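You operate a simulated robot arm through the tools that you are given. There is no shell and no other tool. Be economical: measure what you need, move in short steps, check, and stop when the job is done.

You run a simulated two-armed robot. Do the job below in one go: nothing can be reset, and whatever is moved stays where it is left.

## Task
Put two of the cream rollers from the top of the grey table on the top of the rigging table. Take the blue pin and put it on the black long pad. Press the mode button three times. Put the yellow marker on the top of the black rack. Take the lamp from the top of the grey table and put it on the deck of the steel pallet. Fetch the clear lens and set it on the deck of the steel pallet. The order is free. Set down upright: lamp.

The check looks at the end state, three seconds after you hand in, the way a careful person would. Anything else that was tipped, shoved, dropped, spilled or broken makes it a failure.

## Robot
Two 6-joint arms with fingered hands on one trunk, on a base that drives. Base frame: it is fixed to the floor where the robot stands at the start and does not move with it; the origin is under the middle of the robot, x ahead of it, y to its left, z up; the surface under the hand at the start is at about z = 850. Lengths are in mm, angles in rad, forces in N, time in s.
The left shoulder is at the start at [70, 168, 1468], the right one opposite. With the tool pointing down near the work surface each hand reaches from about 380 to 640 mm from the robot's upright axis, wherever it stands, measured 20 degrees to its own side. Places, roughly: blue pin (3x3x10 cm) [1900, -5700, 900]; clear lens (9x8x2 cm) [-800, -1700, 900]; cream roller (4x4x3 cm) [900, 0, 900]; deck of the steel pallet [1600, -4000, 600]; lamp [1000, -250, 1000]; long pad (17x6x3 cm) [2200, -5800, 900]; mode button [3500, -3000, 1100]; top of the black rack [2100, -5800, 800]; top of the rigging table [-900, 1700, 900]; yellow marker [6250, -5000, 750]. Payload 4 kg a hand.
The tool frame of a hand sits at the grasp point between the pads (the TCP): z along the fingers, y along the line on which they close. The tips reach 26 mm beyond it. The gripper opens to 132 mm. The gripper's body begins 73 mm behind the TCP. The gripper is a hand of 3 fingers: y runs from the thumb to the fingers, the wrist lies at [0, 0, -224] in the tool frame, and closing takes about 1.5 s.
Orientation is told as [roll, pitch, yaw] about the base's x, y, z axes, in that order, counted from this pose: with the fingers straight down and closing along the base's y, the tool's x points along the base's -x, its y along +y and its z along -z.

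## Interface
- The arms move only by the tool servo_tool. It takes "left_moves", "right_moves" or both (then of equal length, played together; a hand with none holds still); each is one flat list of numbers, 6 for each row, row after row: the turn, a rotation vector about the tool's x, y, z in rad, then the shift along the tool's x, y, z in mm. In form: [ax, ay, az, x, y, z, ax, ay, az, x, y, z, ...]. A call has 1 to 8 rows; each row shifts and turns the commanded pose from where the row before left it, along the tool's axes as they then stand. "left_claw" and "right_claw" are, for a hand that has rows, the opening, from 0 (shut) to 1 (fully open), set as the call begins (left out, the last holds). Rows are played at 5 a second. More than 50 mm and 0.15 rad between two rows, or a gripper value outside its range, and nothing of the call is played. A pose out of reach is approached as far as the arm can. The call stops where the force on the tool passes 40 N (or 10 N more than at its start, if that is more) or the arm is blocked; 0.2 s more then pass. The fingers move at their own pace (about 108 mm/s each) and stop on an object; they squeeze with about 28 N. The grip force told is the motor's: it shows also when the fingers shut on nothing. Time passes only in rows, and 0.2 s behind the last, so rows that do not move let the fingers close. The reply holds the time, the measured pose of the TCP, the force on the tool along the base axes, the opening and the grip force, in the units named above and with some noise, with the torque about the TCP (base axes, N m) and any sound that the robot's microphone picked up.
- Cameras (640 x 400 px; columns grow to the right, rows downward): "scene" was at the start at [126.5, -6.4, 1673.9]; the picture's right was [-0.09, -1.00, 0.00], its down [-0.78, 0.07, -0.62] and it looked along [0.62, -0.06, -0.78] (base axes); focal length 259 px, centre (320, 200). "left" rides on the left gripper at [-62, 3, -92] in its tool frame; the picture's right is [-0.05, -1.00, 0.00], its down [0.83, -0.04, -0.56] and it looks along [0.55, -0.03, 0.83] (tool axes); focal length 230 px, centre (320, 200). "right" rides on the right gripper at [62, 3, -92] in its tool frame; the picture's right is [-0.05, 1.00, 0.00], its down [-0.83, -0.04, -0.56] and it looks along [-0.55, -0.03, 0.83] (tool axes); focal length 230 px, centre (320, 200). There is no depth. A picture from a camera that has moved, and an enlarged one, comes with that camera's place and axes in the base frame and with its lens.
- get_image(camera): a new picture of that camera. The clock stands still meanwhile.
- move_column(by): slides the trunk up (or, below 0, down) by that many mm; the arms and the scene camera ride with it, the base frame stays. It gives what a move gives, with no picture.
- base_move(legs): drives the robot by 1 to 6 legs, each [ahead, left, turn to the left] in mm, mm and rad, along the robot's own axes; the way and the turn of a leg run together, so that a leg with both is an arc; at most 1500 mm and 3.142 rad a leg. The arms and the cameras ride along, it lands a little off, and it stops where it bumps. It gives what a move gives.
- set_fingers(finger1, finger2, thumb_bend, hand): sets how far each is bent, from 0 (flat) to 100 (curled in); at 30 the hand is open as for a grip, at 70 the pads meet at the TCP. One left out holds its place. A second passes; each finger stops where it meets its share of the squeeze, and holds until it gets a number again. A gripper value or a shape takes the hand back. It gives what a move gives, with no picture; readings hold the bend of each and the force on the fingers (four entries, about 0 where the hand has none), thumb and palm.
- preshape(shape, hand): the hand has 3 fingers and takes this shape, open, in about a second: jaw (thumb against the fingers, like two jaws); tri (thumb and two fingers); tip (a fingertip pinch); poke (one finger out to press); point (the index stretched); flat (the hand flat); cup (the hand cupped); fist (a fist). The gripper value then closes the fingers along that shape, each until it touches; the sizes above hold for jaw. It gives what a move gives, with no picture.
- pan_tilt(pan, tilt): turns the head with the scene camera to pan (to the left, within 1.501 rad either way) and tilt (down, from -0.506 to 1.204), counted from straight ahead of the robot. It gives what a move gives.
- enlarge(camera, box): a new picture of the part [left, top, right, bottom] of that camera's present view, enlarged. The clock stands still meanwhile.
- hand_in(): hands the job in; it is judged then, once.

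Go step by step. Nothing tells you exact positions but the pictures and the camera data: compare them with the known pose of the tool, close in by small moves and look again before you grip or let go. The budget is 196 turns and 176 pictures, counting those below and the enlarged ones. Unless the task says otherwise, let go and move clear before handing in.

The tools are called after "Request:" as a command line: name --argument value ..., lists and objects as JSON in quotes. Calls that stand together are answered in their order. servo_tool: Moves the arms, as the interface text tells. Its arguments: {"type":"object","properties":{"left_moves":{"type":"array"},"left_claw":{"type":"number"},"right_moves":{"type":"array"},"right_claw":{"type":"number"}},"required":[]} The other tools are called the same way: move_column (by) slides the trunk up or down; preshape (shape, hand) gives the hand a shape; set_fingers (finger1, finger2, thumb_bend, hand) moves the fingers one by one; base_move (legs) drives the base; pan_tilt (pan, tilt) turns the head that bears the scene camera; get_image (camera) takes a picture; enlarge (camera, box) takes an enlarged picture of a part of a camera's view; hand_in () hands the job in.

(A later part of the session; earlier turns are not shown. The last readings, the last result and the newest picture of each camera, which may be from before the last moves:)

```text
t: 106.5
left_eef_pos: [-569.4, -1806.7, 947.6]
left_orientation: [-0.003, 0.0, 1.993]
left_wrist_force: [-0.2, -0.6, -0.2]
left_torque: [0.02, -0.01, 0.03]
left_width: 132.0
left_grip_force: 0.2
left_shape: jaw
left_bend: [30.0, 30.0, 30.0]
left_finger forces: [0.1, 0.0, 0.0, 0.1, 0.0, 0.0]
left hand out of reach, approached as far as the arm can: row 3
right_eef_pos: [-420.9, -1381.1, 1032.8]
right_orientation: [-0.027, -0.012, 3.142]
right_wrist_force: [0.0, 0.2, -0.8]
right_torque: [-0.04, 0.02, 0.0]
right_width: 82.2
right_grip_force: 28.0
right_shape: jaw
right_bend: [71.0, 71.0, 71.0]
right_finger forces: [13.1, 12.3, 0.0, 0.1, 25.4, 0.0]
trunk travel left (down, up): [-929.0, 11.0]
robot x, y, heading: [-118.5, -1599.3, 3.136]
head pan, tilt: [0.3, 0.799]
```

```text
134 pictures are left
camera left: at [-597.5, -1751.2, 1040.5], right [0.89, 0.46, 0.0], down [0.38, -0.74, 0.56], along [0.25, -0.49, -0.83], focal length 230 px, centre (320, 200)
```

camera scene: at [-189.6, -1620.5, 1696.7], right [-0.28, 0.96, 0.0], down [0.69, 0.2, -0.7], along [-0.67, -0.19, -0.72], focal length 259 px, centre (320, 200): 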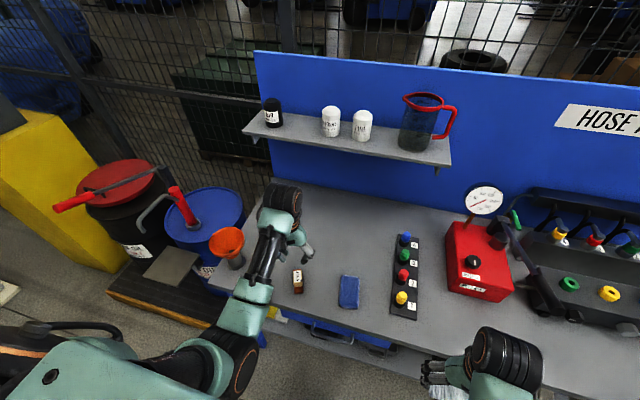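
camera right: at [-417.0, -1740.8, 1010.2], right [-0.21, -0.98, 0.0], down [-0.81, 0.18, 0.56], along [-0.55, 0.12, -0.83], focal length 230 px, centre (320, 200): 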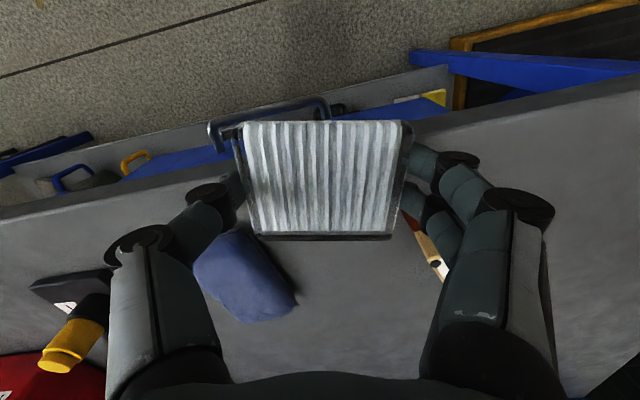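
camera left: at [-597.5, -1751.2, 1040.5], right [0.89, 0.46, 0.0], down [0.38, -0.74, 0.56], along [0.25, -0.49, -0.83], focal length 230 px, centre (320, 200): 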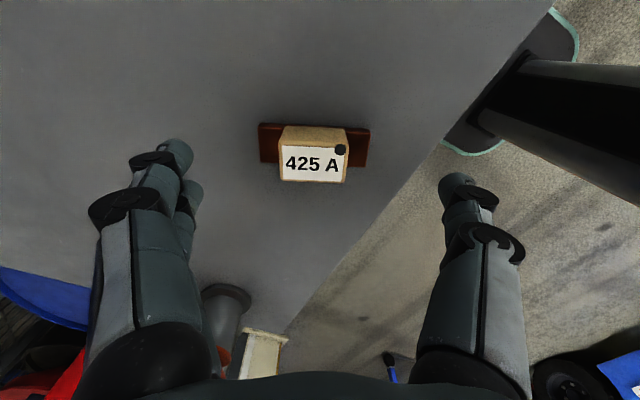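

Aligned with the fuse's length and centred. I'll descend and close.

Request:
servo_tool --left_moves '[0, 0, 0, 1, 3, 30, 0, 0, 0, 0, 0, 20, 0, 0, 0, 0, 0, 9]' --left_claw 1

Request:
servo_tool --left_moves '[0, 0, 0, 0, 0, 0, 0, 0, 0, 0, 0, 0, 0, 0, 0, 0, 0, 0, 0, 0, 0, 0, 0, 0, 0, 0, 0, 0, 0, 0]' --left_claw 0

Request:
get_image --camera "left"

```text
t: 107.2
left_eef_pos: [-574.1, -1808.2, 888.5]
left_orientation: [-0.001, 0.0, 1.995]
left_wrist_force: [0.2, 0.4, 0.3]
left_torque: [0.0, -0.01, -0.03]
left_width: 131.7
left_grip_force: 0.1
left_shape: jaw
left_bend: [30.0, 30.0, 30.0]
left_finger forces: [0.1, 0.1, 0.1, 0.1, 0.0, 0.0]
right_eef_pos: [-421.0, -1381.7, 1034.2]
right_orientation: [-0.028, -0.012, 3.142]
right_wrist_force: [0.3, 0.0, -0.4]
right_torque: [0.0, -0.03, -0.05]
right_width: 82.2
right_grip_force: 28.2
right_shape: jaw
right_bend: [71.0, 71.0, 71.0]
right_finger forces: [13.1, 12.4, 0.0, 0.1, 25.4, 0.0]
trunk travel left (down, up): [-929.0, 11.0]
robot x, y, heading: [-119.2, -1601.1, 3.137]
head pan, tilt: [0.3, 0.799]
```

```text
t: 108.5
left_eef_pos: [-574.4, -1809.1, 888.4]
left_orientation: [-0.001, 0.002, 1.992]
left_wrist_force: [0.2, 0.5, 0.7]
left_torque: [0.0, 0.01, -0.01]
left_width: 79.9
left_grip_force: 28.4
left_shape: jaw
left_bend: [71.0, 71.0, 71.0]
left_finger forces: [12.5, 12.5, 0.0, 0.1, 25.1, 0.0]
right_eef_pos: [-421.2, -1380.7, 1034.5]
right_orientation: [-0.028, -0.013, 3.141]
right_wrist_force: [0.2, 0.4, 0.2]
right_torque: [0.0, 0.01, -0.03]
right_width: 82.0
right_grip_force: 27.7
right_shape: jaw
right_bend: [71.0, 71.0, 71.0]
right_finger forces: [13.0, 12.3, 0.0, 0.0, 25.3, 0.0]
trunk travel left (down, up): [-929.0, 11.0]
robot x, y, heading: [-118.2, -1600.1, 3.141]
head pan, tilt: [0.3, 0.799]
```

```text
133 pictures are left
camera left: at [-601.6, -1754.0, 981.3], right [0.89, 0.46, 0.0], down [0.38, -0.74, 0.56], along [0.26, -0.49, -0.83], focal length 230 px, centre (320, 200)
```

left: 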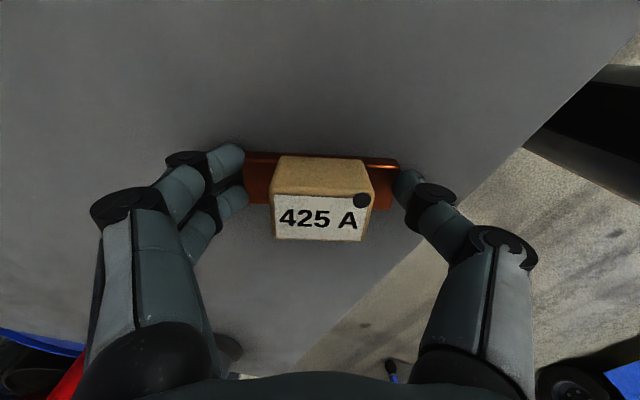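

Gripped. I'll lift, move to the original spot and turn it back.

Request:
servo_tool --left_moves '[0, 0, 0, 0, 0, -20, 0, 0, 0, -18.5, 28, -10, 0, 0, 0, -18.5, 28, 0, 0, 0, -0.141, 0, 0, 0, 0, 0, -0.141, 0, 0, 0, 0, 0, -0.141, 0, 0, 0, 0, 0, -0.141, 0, 0, 0, 0, 0, -0.141, 0, 0, 0]' --left_claw 0

Request:
servo_tool --left_moves '[0, 0, -0.141, 0, 0, 0, 0, 0, -0.141, 0, 0, 0, 0, 0, -0.141, 0, 0, 0, 0, 0, -0.141, 0, 0, 0]'

Request:
get_image --camera "left"

Request:
get_image --camera "scene"

```text
t: 110.2
left_eef_pos: [-642.4, -1800.3, 919.5]
left_orientation: [0.0, 0.001, 2.702]
left_wrist_force: [-0.6, 0.5, -1.1]
left_torque: [-0.01, 0.02, -0.01]
left_width: 79.9
left_grip_force: 28.1
left_shape: jaw
left_bend: [71.0, 71.0, 71.0]
left_finger forces: [12.6, 12.6, 0.1, 0.0, 25.2, 0.1]
right_eef_pos: [-422.0, -1381.7, 1033.5]
right_orientation: [-0.026, -0.012, 3.141]
right_wrist_force: [0.2, -1.0, -0.7]
right_torque: [-0.01, -0.02, -0.01]
right_width: 82.2
right_grip_force: 28.4
right_shape: jaw
right_bend: [71.0, 71.0, 71.0]
right_finger forces: [13.0, 12.2, 0.0, 0.0, 25.4, 0.0]
trunk travel left (down, up): [-929.0, 11.0]
robot x, y, heading: [-117.6, -1597.8, 3.137]
head pan, tilt: [0.3, 0.799]
```

```text
t: 111.2
left_eef_pos: [-642.7, -1799.7, 918.7]
left_orientation: [0.001, 0.002, -3.017]
left_wrist_force: [0.1, 0.1, -1.9]
left_torque: [-0.03, 0.0, -0.01]
left_width: 79.7
left_grip_force: 28.3
left_shape: jaw
left_bend: [71.0, 71.0, 71.0]
left_finger forces: [12.6, 12.6, 0.1, 0.0, 25.1, 0.0]
right_eef_pos: [-421.8, -1381.9, 1033.2]
right_orientation: [-0.029, -0.012, 3.141]
right_wrist_force: [0.2, -0.7, -0.5]
right_torque: [0.01, 0.0, -0.02]
right_width: 82.6
right_grip_force: 28.2
right_shape: jaw
right_bend: [71.0, 71.0, 71.0]
right_finger forces: [13.0, 12.3, 0.1, 0.0, 25.5, 0.0]
trunk travel left (down, up): [-929.0, 11.0]
robot x, y, heading: [-118.8, -1600.8, 3.136]
head pan, tilt: [0.3, 0.799]
```

```text
132 pictures are left
camera left: at [-702.5, -1811.8, 1012.1], right [-0.18, 0.98, 0.0], down [0.82, 0.15, 0.56], along [0.55, 0.1, -0.83], focal length 230 px, centre (320, 200)
```

left: 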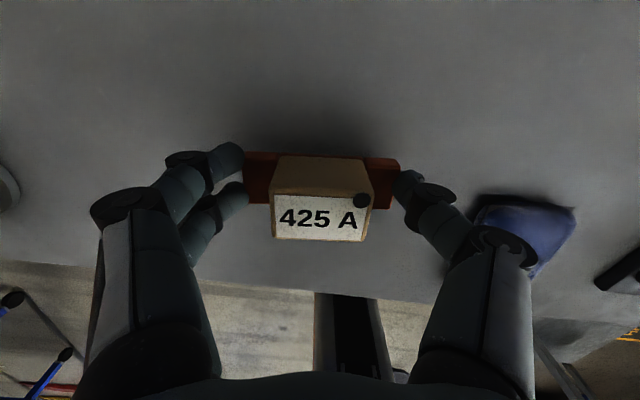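

```text
131 pictures are left
camera scene: at [-243.6, -1621.7, 1696.6], right [-0.29, 0.96, 0.0], down [0.69, 0.21, -0.7], along [-0.67, -0.2, -0.72], focal length 259 px, centre (320, 200)
```

scene: 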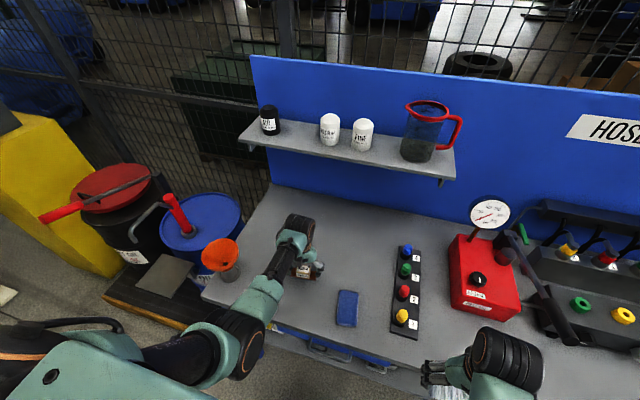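

The lever's tip triangulates to z≈1125, where it also was in the first picture, so the pump didn't move. I'll set the fuse down.

Request:
servo_tool --left_moves '[0, 0, 0, 0, 0, 15, 0, 0, 0, 0, 0, 11, 0, 0, 0, 0, 0, 4]' --left_claw 0

Request:
servo_tool --left_moves '[0, 0, 0, 0, 0, 0, 0, 0, 0, 0, 0, 0, 0, 0, 0, 0, 0, 0]' --left_claw 1

Request:
servo_tool --left_moves '[0, 0, 0, 0, 0, -40, 0, 0, 0, 0, 0, -45, 0, 0, 0, 0, 0, -45, 0, 0, 0, 0, 0, -30]'

Request:
get_image --camera "left"

```text
t: 112.0
left_eef_pos: [-643.4, -1799.7, 889.0]
left_orientation: [-0.001, 0.001, -3.018]
left_wrist_force: [-0.2, -0.9, -2.2]
left_torque: [0.01, 0.01, -0.02]
left_width: 80.2
left_grip_force: 27.9
left_shape: jaw
left_bend: [71.0, 71.0, 71.0]
left_finger forces: [12.7, 12.6, 0.0, 0.0, 25.3, 0.0]
right_eef_pos: [-422.1, -1381.5, 1032.6]
right_orientation: [-0.028, -0.012, 3.139]
right_wrist_force: [0.4, -0.2, 0.0]
right_torque: [0.01, 0.0, -0.01]
right_width: 82.3
right_grip_force: 27.9
right_shape: jaw
right_bend: [71.0, 71.0, 71.0]
right_finger forces: [13.0, 12.2, 0.1, 0.0, 25.4, 0.0]
trunk travel left (down, up): [-929.0, 11.0]
robot x, y, heading: [-119.8, -1598.8, 3.138]
head pan, tilt: [0.3, 0.799]
```

```text
t: 112.8
left_eef_pos: [-643.6, -1799.0, 889.3]
left_orientation: [0.0, 0.001, -3.021]
left_wrist_force: [0.6, -0.4, -0.1]
left_torque: [-0.02, 0.01, -0.02]
left_width: 131.8
left_grip_force: 0.1
left_shape: jaw
left_bend: [30.0, 30.0, 30.0]
left_finger forces: [0.0, 0.1, 0.0, 0.0, 0.0, 0.0]
right_eef_pos: [-422.7, -1380.3, 1033.4]
right_orientation: [-0.028, -0.014, 3.141]
right_wrist_force: [0.2, 0.6, -0.9]
right_torque: [0.02, 0.03, -0.01]
right_width: 82.4
right_grip_force: 27.7
right_shape: jaw
right_bend: [71.0, 71.0, 71.0]
right_finger forces: [12.9, 12.3, 0.0, 0.1, 25.4, 0.0]
trunk travel left (down, up): [-929.0, 11.0]
robot x, y, heading: [-119.1, -1599.8, 3.136]
head pan, tilt: [0.3, 0.799]
```

```text
t: 113.8
left_eef_pos: [-642.0, -1800.7, 1047.5]
left_orientation: [0.002, 0.002, -3.019]
left_wrist_force: [-0.2, 0.3, 0.5]
left_torque: [-0.04, -0.02, -0.01]
left_width: 131.9
left_grip_force: 0.1
left_shape: jaw
left_bend: [30.0, 30.0, 30.0]
left_finger forces: [0.0, 0.0, 0.0, 0.1, 0.0, 0.0]
right_eef_pos: [-421.6, -1380.4, 1032.7]
right_orientation: [-0.028, -0.012, 3.141]
right_wrist_force: [-0.8, -0.1, -0.8]
right_torque: [-0.05, 0.02, 0.0]
right_width: 82.2
right_grip_force: 28.3
right_shape: jaw
right_bend: [71.0, 71.0, 71.0]
right_finger forces: [13.1, 12.3, 0.1, 0.1, 25.3, 0.0]
trunk travel left (down, up): [-929.0, 11.0]
robot x, y, heading: [-118.5, -1598.6, 3.133]
head pan, tilt: [0.3, 0.799]
```

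```text
130 pictures are left
camera left: at [-702.2, -1811.0, 1140.2], right [-0.17, 0.98, 0.0], down [0.82, 0.14, 0.56], along [0.55, 0.1, -0.83], focal length 230 px, centre (320, 200)
```

left: 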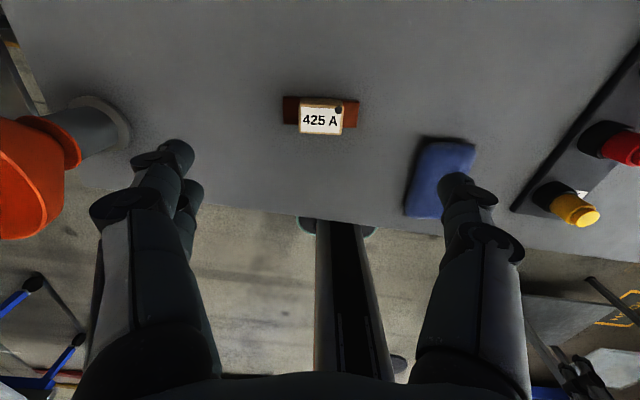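

The fuse is back in place. Now I'll straighten the left hand, back away and drive to the right side of the grey table for the lamp.

Request:
servo_tool --left_moves '[0, 0, 0.12, 0, 0, 0, 0, 0, 0, 20, 0, 0, 0, 0, 0, 20, 0, 0]' --left_claw 1

Request:
base_move --legs '[[-420, 0, 0], [0, 0, -1.567], [0, -790, 0], [600, 0, 0]]'

Request:
pan_tilt --pan 0 --tilt 0.6

Request:
get_image --camera "scene"

```text
t: 114.7
left_eef_pos: [-601.4, -1799.6, 1049.0]
left_orientation: [0.001, 0.0, -3.143]
left_wrist_force: [-0.1, -0.1, -0.3]
left_torque: [0.0, 0.01, 0.05]
left_width: 131.8
left_grip_force: 0.1
left_shape: jaw
left_bend: [30.0, 30.0, 30.0]
left_finger forces: [0.0, 0.0, 0.1, 0.0, 0.1, 0.0]
right_eef_pos: [-422.2, -1379.1, 1034.5]
right_orientation: [-0.027, -0.013, 3.143]
right_wrist_force: [-0.7, 0.0, 0.6]
right_torque: [0.02, 0.04, 0.01]
right_width: 82.3
right_grip_force: 27.7
right_shape: jaw
right_bend: [71.0, 71.0, 71.0]
right_finger forces: [13.1, 12.3, 0.0, 0.0, 25.5, 0.0]
trunk travel left (down, up): [-929.0, 11.0]
robot x, y, heading: [-116.5, -1602.1, 3.136]
head pan, tilt: [0.3, 0.799]
```

```text
t: 127.9
left_eef_pos: [905.2, -525.3, 1049.1]
left_orientation: [-0.001, -0.001, 1.572]
left_wrist_force: [0.5, 0.4, -0.1]
left_torque: [0.0, 0.0, -0.02]
left_width: 131.9
left_grip_force: 0.0
left_shape: jaw
left_bend: [30.0, 30.0, 30.0]
left_finger forces: [0.0, 0.1, 0.0, 0.0, 0.0, 0.1]
right_eef_pos: [1324.4, -705.7, 1033.8]
right_orientation: [-0.028, -0.013, 1.572]
right_wrist_force: [-0.3, -0.4, 0.1]
right_torque: [0.0, 0.0, 0.01]
right_width: 82.3
right_grip_force: 28.0
right_shape: jaw
right_bend: [71.0, 71.0, 71.0]
right_finger forces: [13.1, 12.4, 0.1, 0.1, 25.4, 0.1]
trunk travel left (down, up): [-929.0, 11.0]
robot x, y, heading: [1107.5, -1011.8, 1.565]
head pan, tilt: [0.3, 0.799]
```

```text
t: 128.7
left_eef_pos: [903.9, -524.7, 1047.2]
left_orientation: [0.0, 0.0, 1.571]
left_wrist_force: [0.7, 0.7, -0.6]
left_torque: [0.01, 0.02, -0.02]
left_width: 131.6
left_grip_force: 0.0
left_shape: jaw
left_bend: [30.0, 30.0, 30.0]
left_finger forces: [0.0, 0.0, 0.0, 0.1, 0.0, 0.1]
right_eef_pos: [1324.5, -703.2, 1032.5]
right_orientation: [-0.032, -0.011, 1.571]
right_wrist_force: [0.8, 0.1, -1.0]
right_torque: [-0.04, 0.0, 0.02]
right_width: 82.2
right_grip_force: 27.9
right_shape: jaw
right_bend: [71.0, 71.0, 71.0]
right_finger forces: [13.0, 12.3, 0.1, 0.0, 25.4, 0.0]
trunk travel left (down, up): [-929.0, 11.0]
robot x, y, heading: [1109.8, -1010.2, 1.565]
head pan, tilt: [0.0, 0.6]
```

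```text
129 pictures are left
camera scene: at [1108.8, -870.0, 1713.4], right [1.0, 0.0, 0.0], down [0.0, -0.57, -0.82], along [0.0, 0.82, -0.57], focal length 259 px, centre (320, 200)
```

scene: 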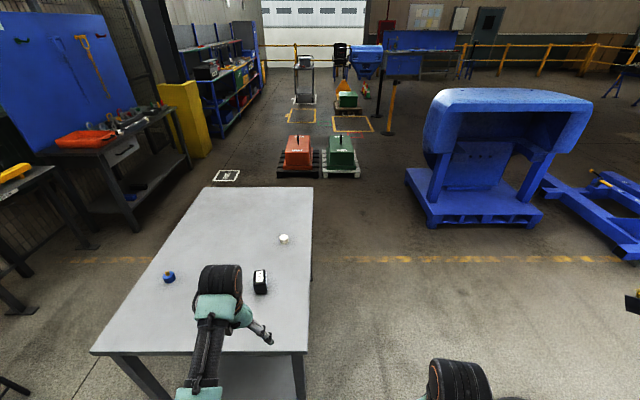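

Request:
enlarge --camera "scene" --box '[140, 220, 320, 332]'

Request:
get_image --camera "left"

```text
3.56 times, centred on (230, 276) of scene
camera zoom: at [1108.8, -870.0, 1713.4], right [1.0, 0.0, 0.0], down [0.0, -0.57, -0.82], along [0.0, 0.82, -0.57], focal length 920 px, centre (640, -70)
```

zoom: 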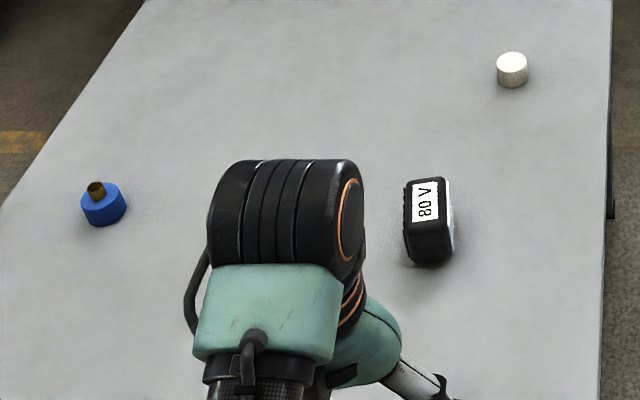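

```text
127 pictures are left
camera left: at [902.5, -463.2, 1140.6], right [1.0, 0.05, 0.0], down [0.05, -0.83, 0.56], along [0.03, -0.56, -0.83], focal length 230 px, centre (320, 200)
```

left: 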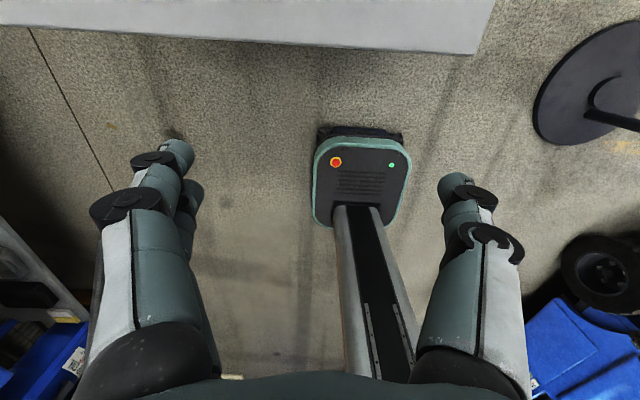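

That is the lamp (black housing, lens face towards +x), near [877,-231]. I'll drive closer and look down on it.

Request:
base_move --legs '[[240, 20, 0]]'

Request:
get_image --camera "left"

Request:
get_image --camera "scene"

```text
t: 130.5
left_eef_pos: [882.4, -284.2, 1050.2]
left_orientation: [0.0, 0.0, 1.578]
left_wrist_force: [-0.4, 0.1, 0.3]
left_torque: [-0.01, -0.01, 0.01]
left_width: 132.0
left_grip_force: 0.0
left_shape: jaw
left_bend: [30.0, 30.0, 30.0]
left_finger forces: [0.1, 0.0, 0.0, 0.1, 0.1, 0.0]
right_eef_pos: [1302.6, -462.0, 1034.2]
right_orientation: [-0.03, -0.015, 1.576]
right_wrist_force: [0.3, 0.2, -0.6]
right_torque: [-0.01, 0.03, -0.02]
right_width: 82.4
right_grip_force: 27.8
right_shape: jaw
right_bend: [71.0, 71.0, 71.0]
right_finger forces: [13.0, 12.3, 0.1, 0.1, 25.4, 0.0]
trunk travel left (down, up): [-929.0, 11.0]
robot x, y, heading: [1084.2, -763.1, 1.569]
head pan, tilt: [0.0, 0.6]
```

```text
126 pictures are left
camera left: at [880.0, -223.4, 1142.0], right [1.0, 0.06, 0.0], down [0.05, -0.83, 0.56], along [0.03, -0.55, -0.83], focal length 230 px, centre (320, 200)
```

left: 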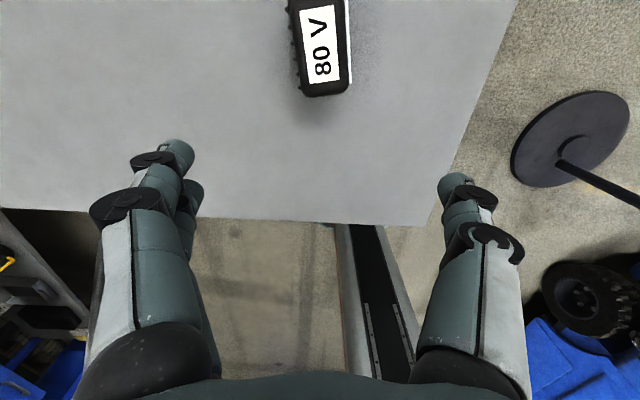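

```text
125 pictures are left
camera scene: at [1088.3, -630.7, 1713.8], right [1.0, 0.0, 0.0], down [0.0, -0.56, -0.83], along [0.0, 0.83, -0.56], focal length 259 px, centre (320, 200)
```

scene: 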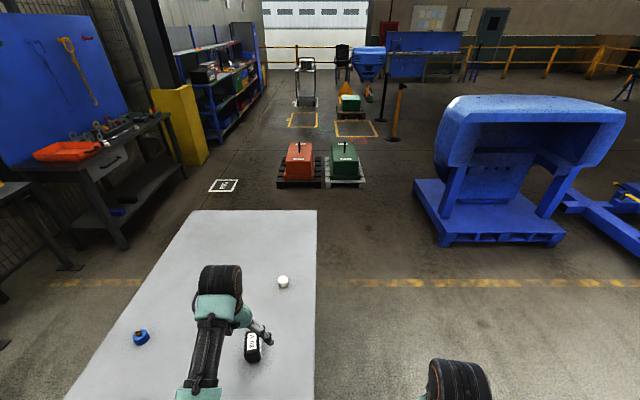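

The lamp is centred near [879,-226], about 62×88×65 mm, top at z≈915. I'll move over it and down part way.

Request:
servo_tool --left_moves '[0, 0, 0, -29, 2, 0, 0, 0, 0, -29, 1, 0, 0, 0, 0, 0, 0, 35, 0, 0, 0, 0, 0, 35]' --left_claw 1

Request:
get_image --camera "left"

```text
t: 131.5
left_eef_pos: [876.8, -222.0, 978.2]
left_orientation: [-0.001, 0.001, 1.578]
left_wrist_force: [0.8, 0.3, 0.2]
left_torque: [0.0, 0.02, -0.01]
left_width: 131.9
left_grip_force: 0.1
left_shape: jaw
left_bend: [30.0, 30.0, 30.0]
left_finger forces: [0.1, 0.0, 0.0, 0.0, 0.0, 0.0]
right_eef_pos: [1302.7, -458.7, 1033.6]
right_orientation: [-0.03, -0.012, 1.576]
right_wrist_force: [-0.2, 0.2, -1.1]
right_torque: [-0.01, -0.01, 0.01]
right_width: 82.0
right_grip_force: 28.8
right_shape: jaw
right_bend: [71.0, 71.0, 71.0]
right_finger forces: [13.0, 12.4, 0.0, 0.1, 25.4, 0.1]
trunk travel left (down, up): [-929.0, 11.0]
robot x, y, heading: [1087.5, -763.9, 1.574]
head pan, tilt: [0.0, 0.6]
```

```text
124 pictures are left
camera left: at [874.3, -161.0, 1070.3], right [1.0, 0.06, 0.0], down [0.05, -0.83, 0.56], along [0.03, -0.56, -0.83], focal length 230 px, centre (320, 200)
```

left: 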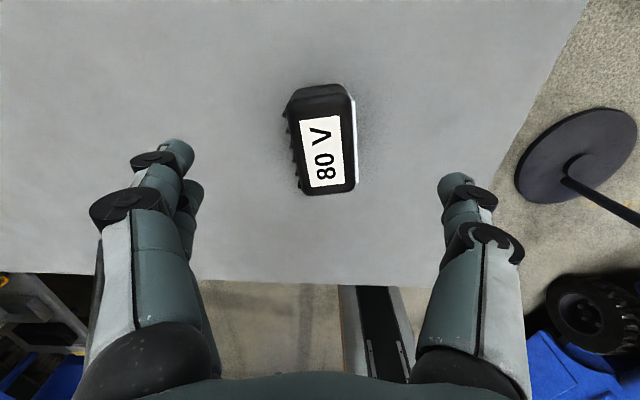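

Request:
servo_tool --left_moves '[0, 0, 0, 4, -1, 40, 0, 0, 0, 0, 0, 35, 0, 0, 0, 0, 0, 16]' --left_claw 1

Request:
servo_tool --left_moves '[0, 0, 0, 0, 0, 0, 0, 0, 0, 0, 0, 0, 0, 0, 0, 0, 0, 0, 0, 0, 0, 0, 0, 0, 0, 0, 0, 0, 0, 0, 0, 0, 0, 0, 0, 0]' --left_claw 0

Request:
get_image --camera "left"

```text
t: 132.3
left_eef_pos: [881.1, -228.1, 886.9]
left_orientation: [0.0, 0.001, 1.577]
left_wrist_force: [0.8, 0.4, 0.7]
left_torque: [0.04, 0.01, -0.03]
left_width: 131.9
left_grip_force: 0.2
left_shape: jaw
left_bend: [30.0, 30.0, 30.0]
left_finger forces: [0.0, 0.0, 0.0, 0.0, 0.0, 0.0]
right_eef_pos: [1303.1, -459.6, 1033.5]
right_orientation: [-0.029, -0.013, 1.575]
right_wrist_force: [0.0, -0.2, -0.8]
right_torque: [0.01, 0.03, -0.02]
right_width: 82.2
right_grip_force: 27.9
right_shape: jaw
right_bend: [71.0, 71.0, 71.0]
right_finger forces: [13.1, 12.3, 0.1, 0.0, 25.3, 0.0]
trunk travel left (down, up): [-929.0, 11.0]
robot x, y, heading: [1089.1, -762.8, 1.572]
head pan, tilt: [0.0, 0.6]
```

```text
t: 133.7
left_eef_pos: [880.8, -227.9, 886.0]
left_orientation: [0.0, 0.004, 1.579]
left_wrist_force: [0.4, 0.6, -0.1]
left_torque: [0.0, 0.03, 0.03]
left_width: 38.5
left_grip_force: 28.8
left_shape: jaw
left_bend: [74.0, 73.0, 70.0]
left_finger forces: [12.3, 12.8, 0.0, 0.1, 24.9, 0.1]
right_eef_pos: [1303.7, -460.6, 1033.3]
right_orientation: [-0.03, -0.013, 1.576]
right_wrist_force: [1.5, 0.7, 0.1]
right_torque: [0.0, 0.02, 0.0]
right_width: 82.4
right_grip_force: 28.3
right_shape: jaw
right_bend: [71.0, 71.0, 71.0]
right_finger forces: [13.0, 12.4, 0.0, 0.1, 25.4, 0.1]
trunk travel left (down, up): [-929.0, 11.0]
robot x, y, heading: [1083.4, -764.9, 1.572]
head pan, tilt: [0.0, 0.6]
```

```text
123 pictures are left
camera left: at [878.8, -166.7, 979.2], right [1.0, 0.06, 0.0], down [0.05, -0.83, 0.56], along [0.03, -0.56, -0.83], focal length 230 px, centre (320, 200)
```

left: 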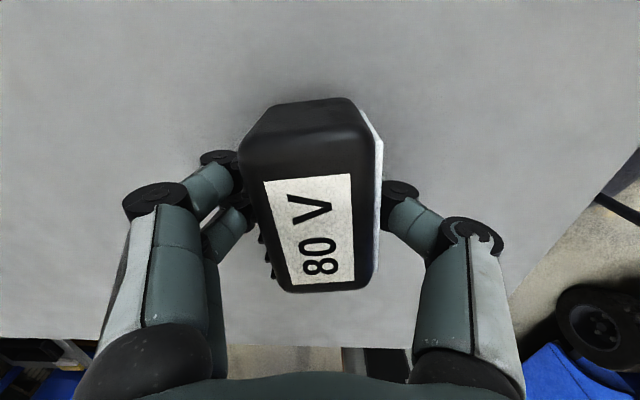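

Gripped. I'll lift, back off, turn around and drive towards the steel pallet.

Request:
servo_tool --left_moves '[0, 0, 0, 0, 0, -40, 0, 0, 0, 0, 0, -45, 0, 0, 0, 10, 0, -40, 0, 0, 0, 20, 0, 0, 0, 0, 0, 20, 0, 0]' --left_claw 0

Request:
base_move --legs '[[-800, 0, 0], [0, 0, 1.57], [0, 0, 1.57], [600, 0, 0]]'

Request:
pan_tilt --pan 0.1 --tilt 0.4

Request:
get_image --camera "scene"

```text
t: 134.9
left_eef_pos: [877.3, -278.4, 1016.0]
left_orientation: [0.001, 0.001, 1.575]
left_wrist_force: [0.4, -0.9, -2.8]
left_torque: [-0.05, -0.02, 0.02]
left_width: 38.5
left_grip_force: 27.0
left_shape: jaw
left_bend: [74.0, 73.0, 70.0]
left_finger forces: [12.1, 12.7, 0.1, 0.1, 24.9, 0.1]
right_eef_pos: [1303.3, -460.2, 1033.9]
right_orientation: [-0.029, -0.012, 1.574]
right_wrist_force: [0.4, -0.1, -0.7]
right_torque: [-0.02, -0.01, 0.0]
right_width: 82.3
right_grip_force: 28.6
right_shape: jaw
right_bend: [71.0, 71.0, 71.0]
right_finger forces: [13.0, 12.4, 0.0, 0.0, 25.2, 0.0]
trunk travel left (down, up): [-929.0, 11.0]
robot x, y, heading: [1089.1, -764.5, 1.569]
head pan, tilt: [0.0, 0.6]
```

```text
t: 149.8
left_eef_pos: [1245.7, -2667.2, 1014.1]
left_orientation: [0.002, 0.002, -1.617]
left_wrist_force: [-1.1, 0.3, -2.9]
left_torque: [0.0, -0.02, -0.02]
left_width: 38.5
left_grip_force: 27.7
left_shape: jaw
left_bend: [74.0, 73.0, 70.0]
left_finger forces: [12.0, 12.8, 0.0, 0.1, 24.7, 0.0]
right_eef_pos: [830.7, -2462.3, 1033.8]
right_orientation: [-0.031, -0.012, -1.617]
right_wrist_force: [0.0, -0.3, -1.3]
right_torque: [-0.01, 0.0, 0.02]
right_width: 81.8
right_grip_force: 28.2
right_shape: jaw
right_bend: [71.0, 71.0, 71.0]
right_finger forces: [12.8, 12.2, 0.0, 0.1, 24.9, 0.1]
trunk travel left (down, up): [-929.0, 11.0]
robot x, y, heading: [1064.2, -2166.7, -1.624]
head pan, tilt: [0.0, 0.6]
```

```text
t: 150.5
left_eef_pos: [1246.0, -2668.7, 1015.0]
left_orientation: [0.001, 0.005, -1.618]
left_wrist_force: [0.6, -1.0, -2.3]
left_torque: [0.01, 0.01, 0.01]
left_width: 38.0
left_grip_force: 28.1
left_shape: jaw
left_bend: [74.0, 73.0, 70.0]
left_finger forces: [12.1, 12.7, 0.0, 0.0, 24.8, 0.0]
right_eef_pos: [829.4, -2463.3, 1033.2]
right_orientation: [-0.029, -0.014, -1.618]
right_wrist_force: [-0.5, 0.4, 0.3]
right_torque: [0.0, 0.0, -0.01]
right_width: 81.9
right_grip_force: 28.2
right_shape: jaw
right_bend: [71.0, 71.0, 71.0]
right_finger forces: [12.8, 12.2, 0.0, 0.0, 25.0, 0.1]
trunk travel left (down, up): [-929.0, 11.0]
robot x, y, heading: [1063.1, -2169.8, -1.621]
head pan, tilt: [0.099, 0.4]
```

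```text
122 pictures are left
camera scene: at [1065.8, -2312.3, 1731.6], right [-1.0, -0.05, 0.0], down [-0.02, 0.39, -0.92], along [0.04, -0.92, -0.39], focal length 259 px, centre (320, 200)
```

scene: 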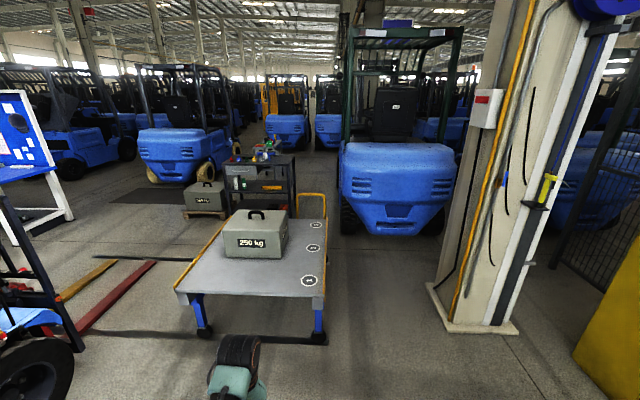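

The deck of the steel pallet spans about x 1090–1990, with its near edge at y≈−3510, and there's free space in front of the 250 kg weight. I'll drive up to it.

Request:
base_move --legs '[[0, 0, 0.05], [500, 387, 0], [480, 0, 0]]'

Request:
pan_tilt --pan 0 --tilt 0.75

Request:
get_image --camera "scene"

```text
t: 156.9
left_eef_pos: [1658.1, -3626.4, 1015.6]
left_orientation: [0.0, 0.002, -1.564]
left_wrist_force: [0.0, 1.0, -3.1]
left_torque: [-0.01, -0.03, 0.01]
left_width: 38.4
left_grip_force: 28.2
left_shape: jaw
left_bend: [74.0, 73.0, 70.0]
left_finger forces: [12.0, 13.0, 0.1, 0.1, 24.9, 0.1]
right_eef_pos: [1232.8, -3443.8, 1033.3]
right_orientation: [-0.032, -0.013, -1.565]
right_wrist_force: [-0.1, -1.4, -0.1]
right_torque: [-0.02, 0.03, -0.02]
right_width: 82.0
right_grip_force: 28.0
right_shape: jaw
right_bend: [71.0, 71.0, 71.0]
right_finger forces: [12.8, 12.2, 0.0, 0.0, 24.9, 0.1]
trunk travel left (down, up): [-929.0, 11.0]
robot x, y, heading: [1448.2, -3139.7, -1.573]
head pan, tilt: [0.099, 0.4]
```

```text
t: 157.7
left_eef_pos: [1657.9, -3629.2, 1013.9]
left_orientation: [-0.001, 0.003, -1.566]
left_wrist_force: [-0.5, -0.9, -3.1]
left_torque: [0.02, 0.0, 0.01]
left_width: 38.2
left_grip_force: 28.3
left_shape: jaw
left_bend: [74.0, 73.0, 70.0]
left_finger forces: [12.1, 12.8, 0.0, 0.0, 24.8, 0.1]
right_eef_pos: [1232.2, -3446.6, 1032.9]
right_orientation: [-0.029, -0.01, -1.566]
right_wrist_force: [-0.2, 0.2, -0.3]
right_torque: [0.04, 0.0, 0.01]
right_width: 81.8
right_grip_force: 28.4
right_shape: jaw
right_bend: [71.0, 71.0, 71.0]
right_finger forces: [12.8, 12.2, 0.0, 0.0, 25.0, 0.0]
trunk travel left (down, up): [-929.0, 11.0]
robot x, y, heading: [1444.7, -3143.0, -1.572]
head pan, tilt: [0.0, 0.75]
```

```text
121 pictures are left
camera scene: at [1450.4, -3273.7, 1700.6], right [-1.0, 0.0, 0.0], down [0.0, 0.68, -0.73], along [0.0, -0.73, -0.68], focal length 259 px, centre (320, 200)
```

scene: 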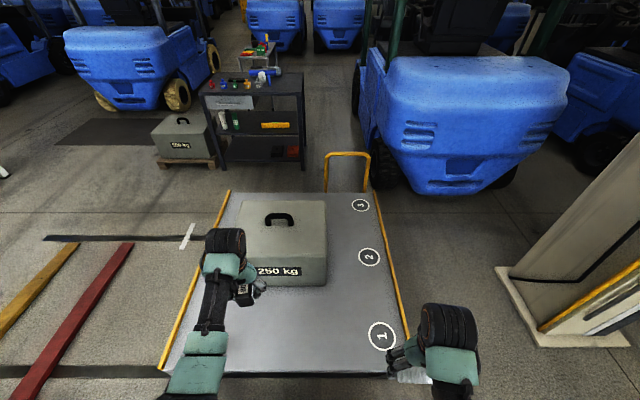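

I'll extend the lens hand over the deck, lower the trunk 300 mm and check heights.

Request:
servo_tool --right_moves '[0, 0, 0, -40, 15, 0, 0, 0, 0, -40, 15, 0, 0, 0, 0, -40, 15, 0, 0, 0, 0, -40, 15, 0, 0, 0, 0, -40, 15, 0]' --right_claw 0

Request:
move_column --by -300

Request:
get_image --camera "scene"

Request:
get_image --camera "left"

Request:
get_image --camera "right"

```text
t: 159.1
left_eef_pos: [1658.9, -3628.2, 1014.6]
left_orientation: [0.0, 0.003, -1.563]
left_wrist_force: [-0.1, 0.3, -2.1]
left_torque: [0.0, 0.01, -0.03]
left_width: 38.3
left_grip_force: 28.0
left_shape: jaw
left_bend: [74.0, 73.0, 70.0]
left_finger forces: [12.2, 12.9, 0.1, 0.0, 24.9, 0.0]
right_eef_pos: [1253.1, -3641.9, 1019.2]
right_orientation: [-0.124, 0.003, -1.597]
right_wrist_force: [-0.4, -0.2, 0.3]
right_torque: [0.03, 0.02, 0.02]
right_width: 81.7
right_grip_force: 28.0
right_shape: jaw
right_bend: [71.0, 71.0, 71.0]
right_finger forces: [13.2, 12.4, 0.0, 0.0, 25.6, 0.0]
trunk travel left (down, up): [-929.0, 11.0]
robot x, y, heading: [1448.5, -3139.6, -1.568]
head pan, tilt: [0.0, 0.75]
stopped in row 5 (right hand): the arm was blocked; the commanded pose is now the measured one
```

```text
t: 162.1
left_eef_pos: [1657.8, -3628.4, 714.2]
left_orientation: [0.0, 0.003, -1.564]
left_wrist_force: [-0.2, -0.1, -2.1]
left_torque: [0.03, 0.06, 0.03]
left_width: 38.3
left_grip_force: 28.0
left_shape: jaw
left_bend: [74.0, 73.0, 70.0]
left_finger forces: [12.0, 12.9, 0.1, 0.0, 24.8, 0.0]
right_eef_pos: [1253.7, -3641.9, 719.7]
right_orientation: [-0.125, 0.002, -1.593]
right_wrist_force: [0.4, 0.6, 0.0]
right_torque: [-0.01, 0.02, 0.01]
right_width: 81.9
right_grip_force: 27.5
right_shape: jaw
right_bend: [71.0, 71.0, 71.0]
right_finger forces: [13.1, 12.6, 0.1, 0.0, 25.5, 0.1]
trunk travel left (down, up): [-629.0, 311.0]
robot x, y, heading: [1452.1, -3140.2, -1.573]
head pan, tilt: [0.0, 0.75]
```

```text
120 pictures are left
camera scene: at [1450.4, -3272.6, 1400.6], right [-1.0, 0.0, 0.0], down [0.0, 0.68, -0.73], along [0.0, -0.73, -0.68], focal length 259 px, centre (320, 200)
```

scene: 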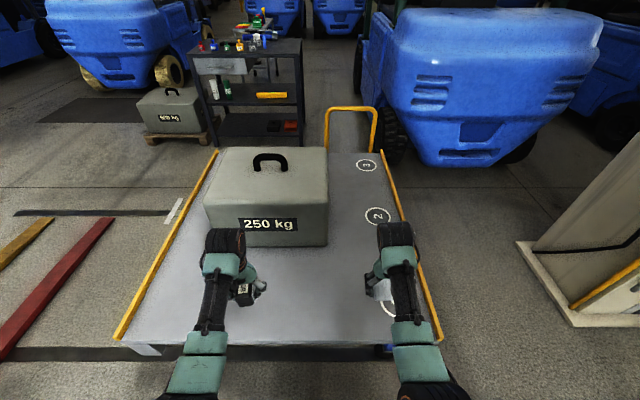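

```text
119 pictures are left
camera left: at [1662.4, -3690.6, 806.3], right [-1.0, -0.06, 0.0], down [-0.05, 0.83, 0.56], along [-0.03, 0.56, -0.83], focal length 230 px, centre (320, 200)
```

left: 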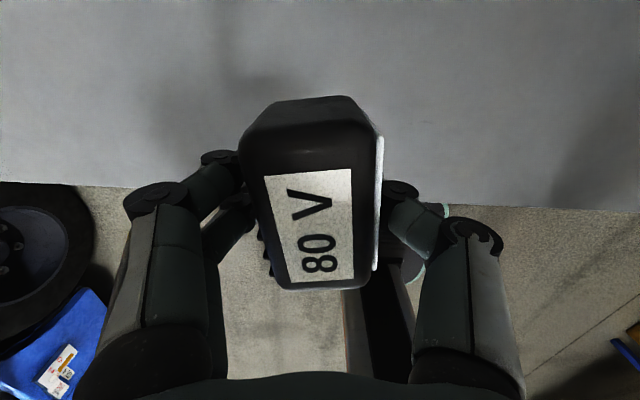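

```text
118 pictures are left
camera right: at [1269.9, -3580.7, 811.4], right [0.99, -0.08, -0.12], down [0.0, -0.83, 0.55], along [-0.14, -0.55, -0.82], focal length 230 px, centre (320, 200)
```

right: 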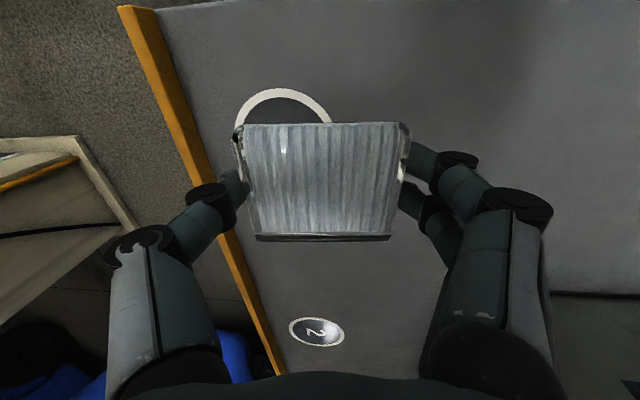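

The lens hand is at its inner limit and over the "1" mark. I'll straighten it, shift the base 65 mm left, lower 90 mm more, and re-check.

Request:
servo_tool --right_moves '[-0.124, 0, -0.02, 0, 0, 0]' --right_claw 0

Request:
base_move --legs '[[0, 65, 0]]'

Request:
move_column --by -85

Request:
get_image --camera "left"

Request:
get_image --camera "right"

```text
t: 162.5
left_eef_pos: [1657.7, -3628.7, 715.0]
left_orientation: [0.001, 0.005, -1.566]
left_wrist_force: [-0.2, -0.1, -2.8]
left_torque: [0.03, -0.03, -0.02]
left_width: 38.5
left_grip_force: 27.9
left_shape: jaw
left_bend: [74.0, 73.0, 70.0]
left_finger forces: [12.0, 12.9, 0.0, 0.0, 24.9, 0.0]
right_eef_pos: [1257.0, -3642.1, 719.2]
right_orientation: [0.007, 0.003, -1.574]
right_wrist_force: [0.1, -0.3, -1.5]
right_torque: [0.02, -0.05, -0.01]
right_width: 81.8
right_grip_force: 28.4
right_shape: jaw
right_bend: [71.0, 71.0, 71.0]
right_finger forces: [13.0, 12.4, 0.1, 0.0, 25.5, 0.0]
trunk travel left (down, up): [-629.0, 311.0]
robot x, y, heading: [1452.1, -3141.0, -1.566]
head pan, tilt: [0.0, 0.75]
```

```text
t: 163.5
left_eef_pos: [1721.7, -3629.0, 714.4]
left_orientation: [-0.001, 0.003, -1.567]
left_wrist_force: [0.4, -0.2, -2.3]
left_torque: [0.01, 0.05, -0.01]
left_width: 38.5
left_grip_force: 28.0
left_shape: jaw
left_bend: [74.0, 73.0, 70.0]
left_finger forces: [12.1, 12.9, 0.1, 0.1, 25.1, 0.0]
right_eef_pos: [1319.9, -3641.6, 719.4]
right_orientation: [0.004, 0.004, -1.577]
right_wrist_force: [0.6, -0.2, -0.6]
right_torque: [0.0, 0.0, 0.04]
right_width: 81.6
right_grip_force: 27.7
right_shape: jaw
right_bend: [71.0, 71.0, 71.0]
right_finger forces: [13.0, 12.6, 0.0, 0.0, 25.5, 0.1]
trunk travel left (down, up): [-629.0, 311.0]
robot x, y, heading: [1516.3, -3139.0, -1.569]
head pan, tilt: [0.0, 0.75]
```

```text
t: 164.7
left_eef_pos: [1722.2, -3628.6, 629.2]
left_orientation: [0.001, 0.004, -1.568]
left_wrist_force: [-0.1, -0.7, -3.1]
left_torque: [-0.01, -0.03, -0.01]
left_width: 38.0
left_grip_force: 27.7
left_shape: jaw
left_bend: [74.0, 73.0, 70.0]
left_finger forces: [12.2, 12.9, 0.0, 0.0, 25.0, 0.1]
right_eef_pos: [1319.7, -3640.5, 634.9]
right_orientation: [0.003, 0.003, -1.575]
right_wrist_force: [0.5, -0.2, -0.9]
right_torque: [-0.01, 0.04, 0.0]
right_width: 81.8
right_grip_force: 27.9
right_shape: jaw
right_bend: [71.0, 71.0, 71.0]
right_finger forces: [13.1, 12.5, 0.0, 0.0, 25.5, 0.0]
trunk travel left (down, up): [-544.0, 396.0]
robot x, y, heading: [1514.9, -3137.4, -1.575]
head pan, tilt: [0.0, 0.75]
```

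```text
117 pictures are left
camera left: at [1725.8, -3691.0, 721.5], right [-1.0, -0.06, 0.0], down [-0.05, 0.83, 0.56], along [-0.03, 0.56, -0.83], focal length 230 px, centre (320, 200)
```

left: 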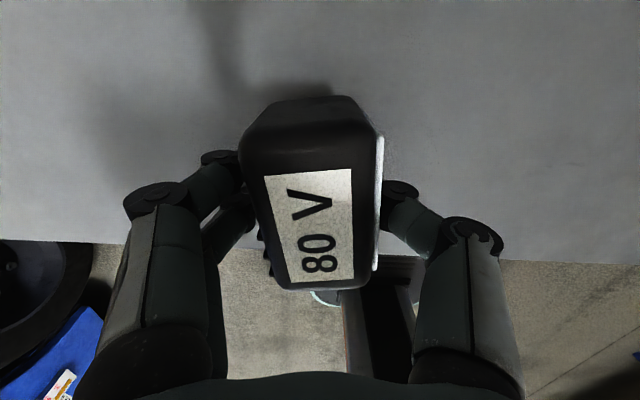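

```text
116 pictures are left
camera right: at [1322.7, -3580.1, 727.8], right [1.0, -0.06, 0.0], down [-0.05, -0.83, 0.55], along [-0.03, -0.55, -0.83], focal length 230 px, centre (320, 200)
```

right: 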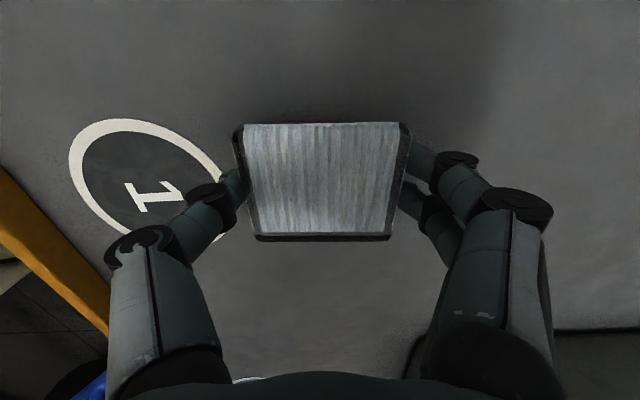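

Deck is just below. I'll creep the lamp down to contact.

Request:
servo_tool --left_moves '[0, 0, 0, 0, 0, 5, 0, 0, 0, 0, 0, 4, 0, 0, 0, 0, 0, 4, 0, 0, 0, 0, 0, 4, 0, 0, 0, 0, 0, 4]' --right_moves '[0, 0, 0, 0, 0, 10, 0, 0, 0, 0, 0, 8, 0, 0, 0, 0, 0, 6, 0, 0, 0, 0, 0, 4, 0, 0, 0, 0, 0, 4]' --left_claw 0 --right_claw 0

```text
t: 165.9
left_eef_pos: [1722.2, -3631.2, 619.0]
left_orientation: [-0.002, -0.015, -1.566]
left_wrist_force: [-0.7, 8.0, 25.5]
left_torque: [0.18, -0.04, 0.03]
left_width: 41.3
left_grip_force: 27.6
left_shape: jaw
left_bend: [75.0, 74.0, 71.0]
left_finger forces: [14.6, 16.1, 0.0, 0.1, 30.5, 0.0]
right_eef_pos: [1318.4, -3641.8, 611.5]
right_orientation: [0.002, -0.012, -1.576]
right_wrist_force: [-0.1, 4.6, 14.3]
right_torque: [0.09, 0.31, -0.11]
right_width: 81.7
right_grip_force: 28.0
right_shape: jaw
right_bend: [71.0, 71.0, 72.0]
right_finger forces: [15.6, 14.0, 0.1, 0.0, 26.7, 0.0]
trunk travel left (down, up): [-544.0, 396.0]
robot x, y, heading: [1513.2, -3139.0, -1.571]
head pan, tilt: [0.0, 0.75]
stopped in row 5 (left hand): the force on the tool passed its limit at 42 N (the readings are from after the stop); the commanded pose is now the measured one
```

Both are on the deck (z≈583). I'll open and lift clear.

Request:
servo_tool --left_moves '[0, 0, 0, 0, 0, -1, 0, 0, 0, 0, 0, 0, 0, 0, 0, 0, 0, 0, 0, 0, 0, 0, 0, 0]' --right_moves '[0, 0, 0, 0, 0, 0, 0, 0, 0, 0, 0, 0, 0, 0, 0, 0, 0, 0, 0, 0, 0, 0, 0, 0]' --left_claw 1 --right_claw 1

Request:
move_column --by 150

Request:
get_image --camera "left"

Request:
get_image --camera "right"

```text
t: 166.3
left_eef_pos: [1721.5, -3634.2, 611.8]
left_orientation: [-0.001, -0.005, -1.568]
left_wrist_force: [-0.2, 0.1, -0.3]
left_torque: [0.03, 0.03, 0.04]
left_width: 132.1
left_grip_force: 0.1
left_shape: jaw
left_bend: [30.0, 30.0, 30.0]
left_finger forces: [0.1, 0.0, 0.1, 0.0, 0.0, 0.0]
right_eef_pos: [1319.6, -3646.7, 608.2]
right_orientation: [0.006, -0.005, -1.579]
right_wrist_force: [0.3, 3.4, 6.9]
right_torque: [0.14, 0.09, -0.01]
right_width: 131.9
right_grip_force: 0.1
right_shape: jaw
right_bend: [30.0, 30.0, 30.0]
right_finger forces: [1.7, 1.3, 0.1, 0.1, 4.5, 0.0]
trunk travel left (down, up): [-544.0, 396.0]
robot x, y, heading: [1514.8, -3137.5, -1.57]
head pan, tilt: [0.0, 0.75]
stopped in row 2 (right hand): the force on the tool passed its limit at 46 N (the readings are from after the stop); the commanded pose is now the measured one
```

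```text
t: 168.1
left_eef_pos: [1722.3, -3634.1, 764.5]
left_orientation: [-0.002, -0.007, -1.569]
left_wrist_force: [-0.6, -0.5, 0.0]
left_torque: [0.02, 0.02, 0.02]
left_width: 132.2
left_grip_force: 0.1
left_shape: jaw
left_bend: [30.0, 30.0, 30.0]
left_finger forces: [0.1, 0.0, 0.0, 0.1, 0.0, 0.0]
right_eef_pos: [1319.3, -3646.2, 761.3]
right_orientation: [0.005, -0.011, -1.579]
right_wrist_force: [0.5, -0.2, 1.1]
right_torque: [0.02, 0.0, 0.01]
right_width: 131.9
right_grip_force: 0.1
right_shape: jaw
right_bend: [30.0, 30.0, 30.0]
right_finger forces: [0.1, 0.0, 0.0, 0.0, 0.0, 0.1]
trunk travel left (down, up): [-694.0, 246.0]
robot x, y, heading: [1513.5, -3140.2, -1.573]
head pan, tilt: [0.0, 0.75]
```

```text
115 pictures are left
camera left: at [1726.1, -3694.2, 856.8], right [-1.0, -0.06, 0.0], down [-0.05, 0.83, 0.55], along [-0.03, 0.55, -0.84], focal length 230 px, centre (320, 200)
```

left: 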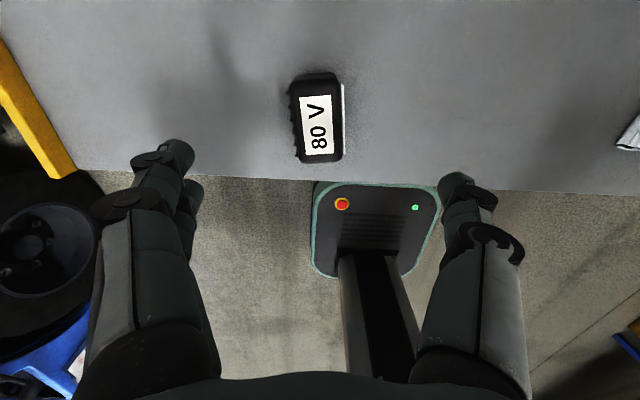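

```text
114 pictures are left
camera right: at [1323.0, -3583.0, 853.4], right [1.0, -0.06, 0.01], down [-0.05, -0.82, 0.56], along [-0.03, -0.56, -0.83], focal length 230 px, centre (320, 200)
```

right: 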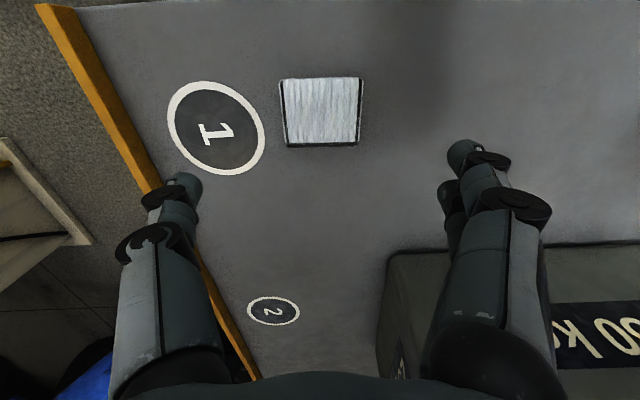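

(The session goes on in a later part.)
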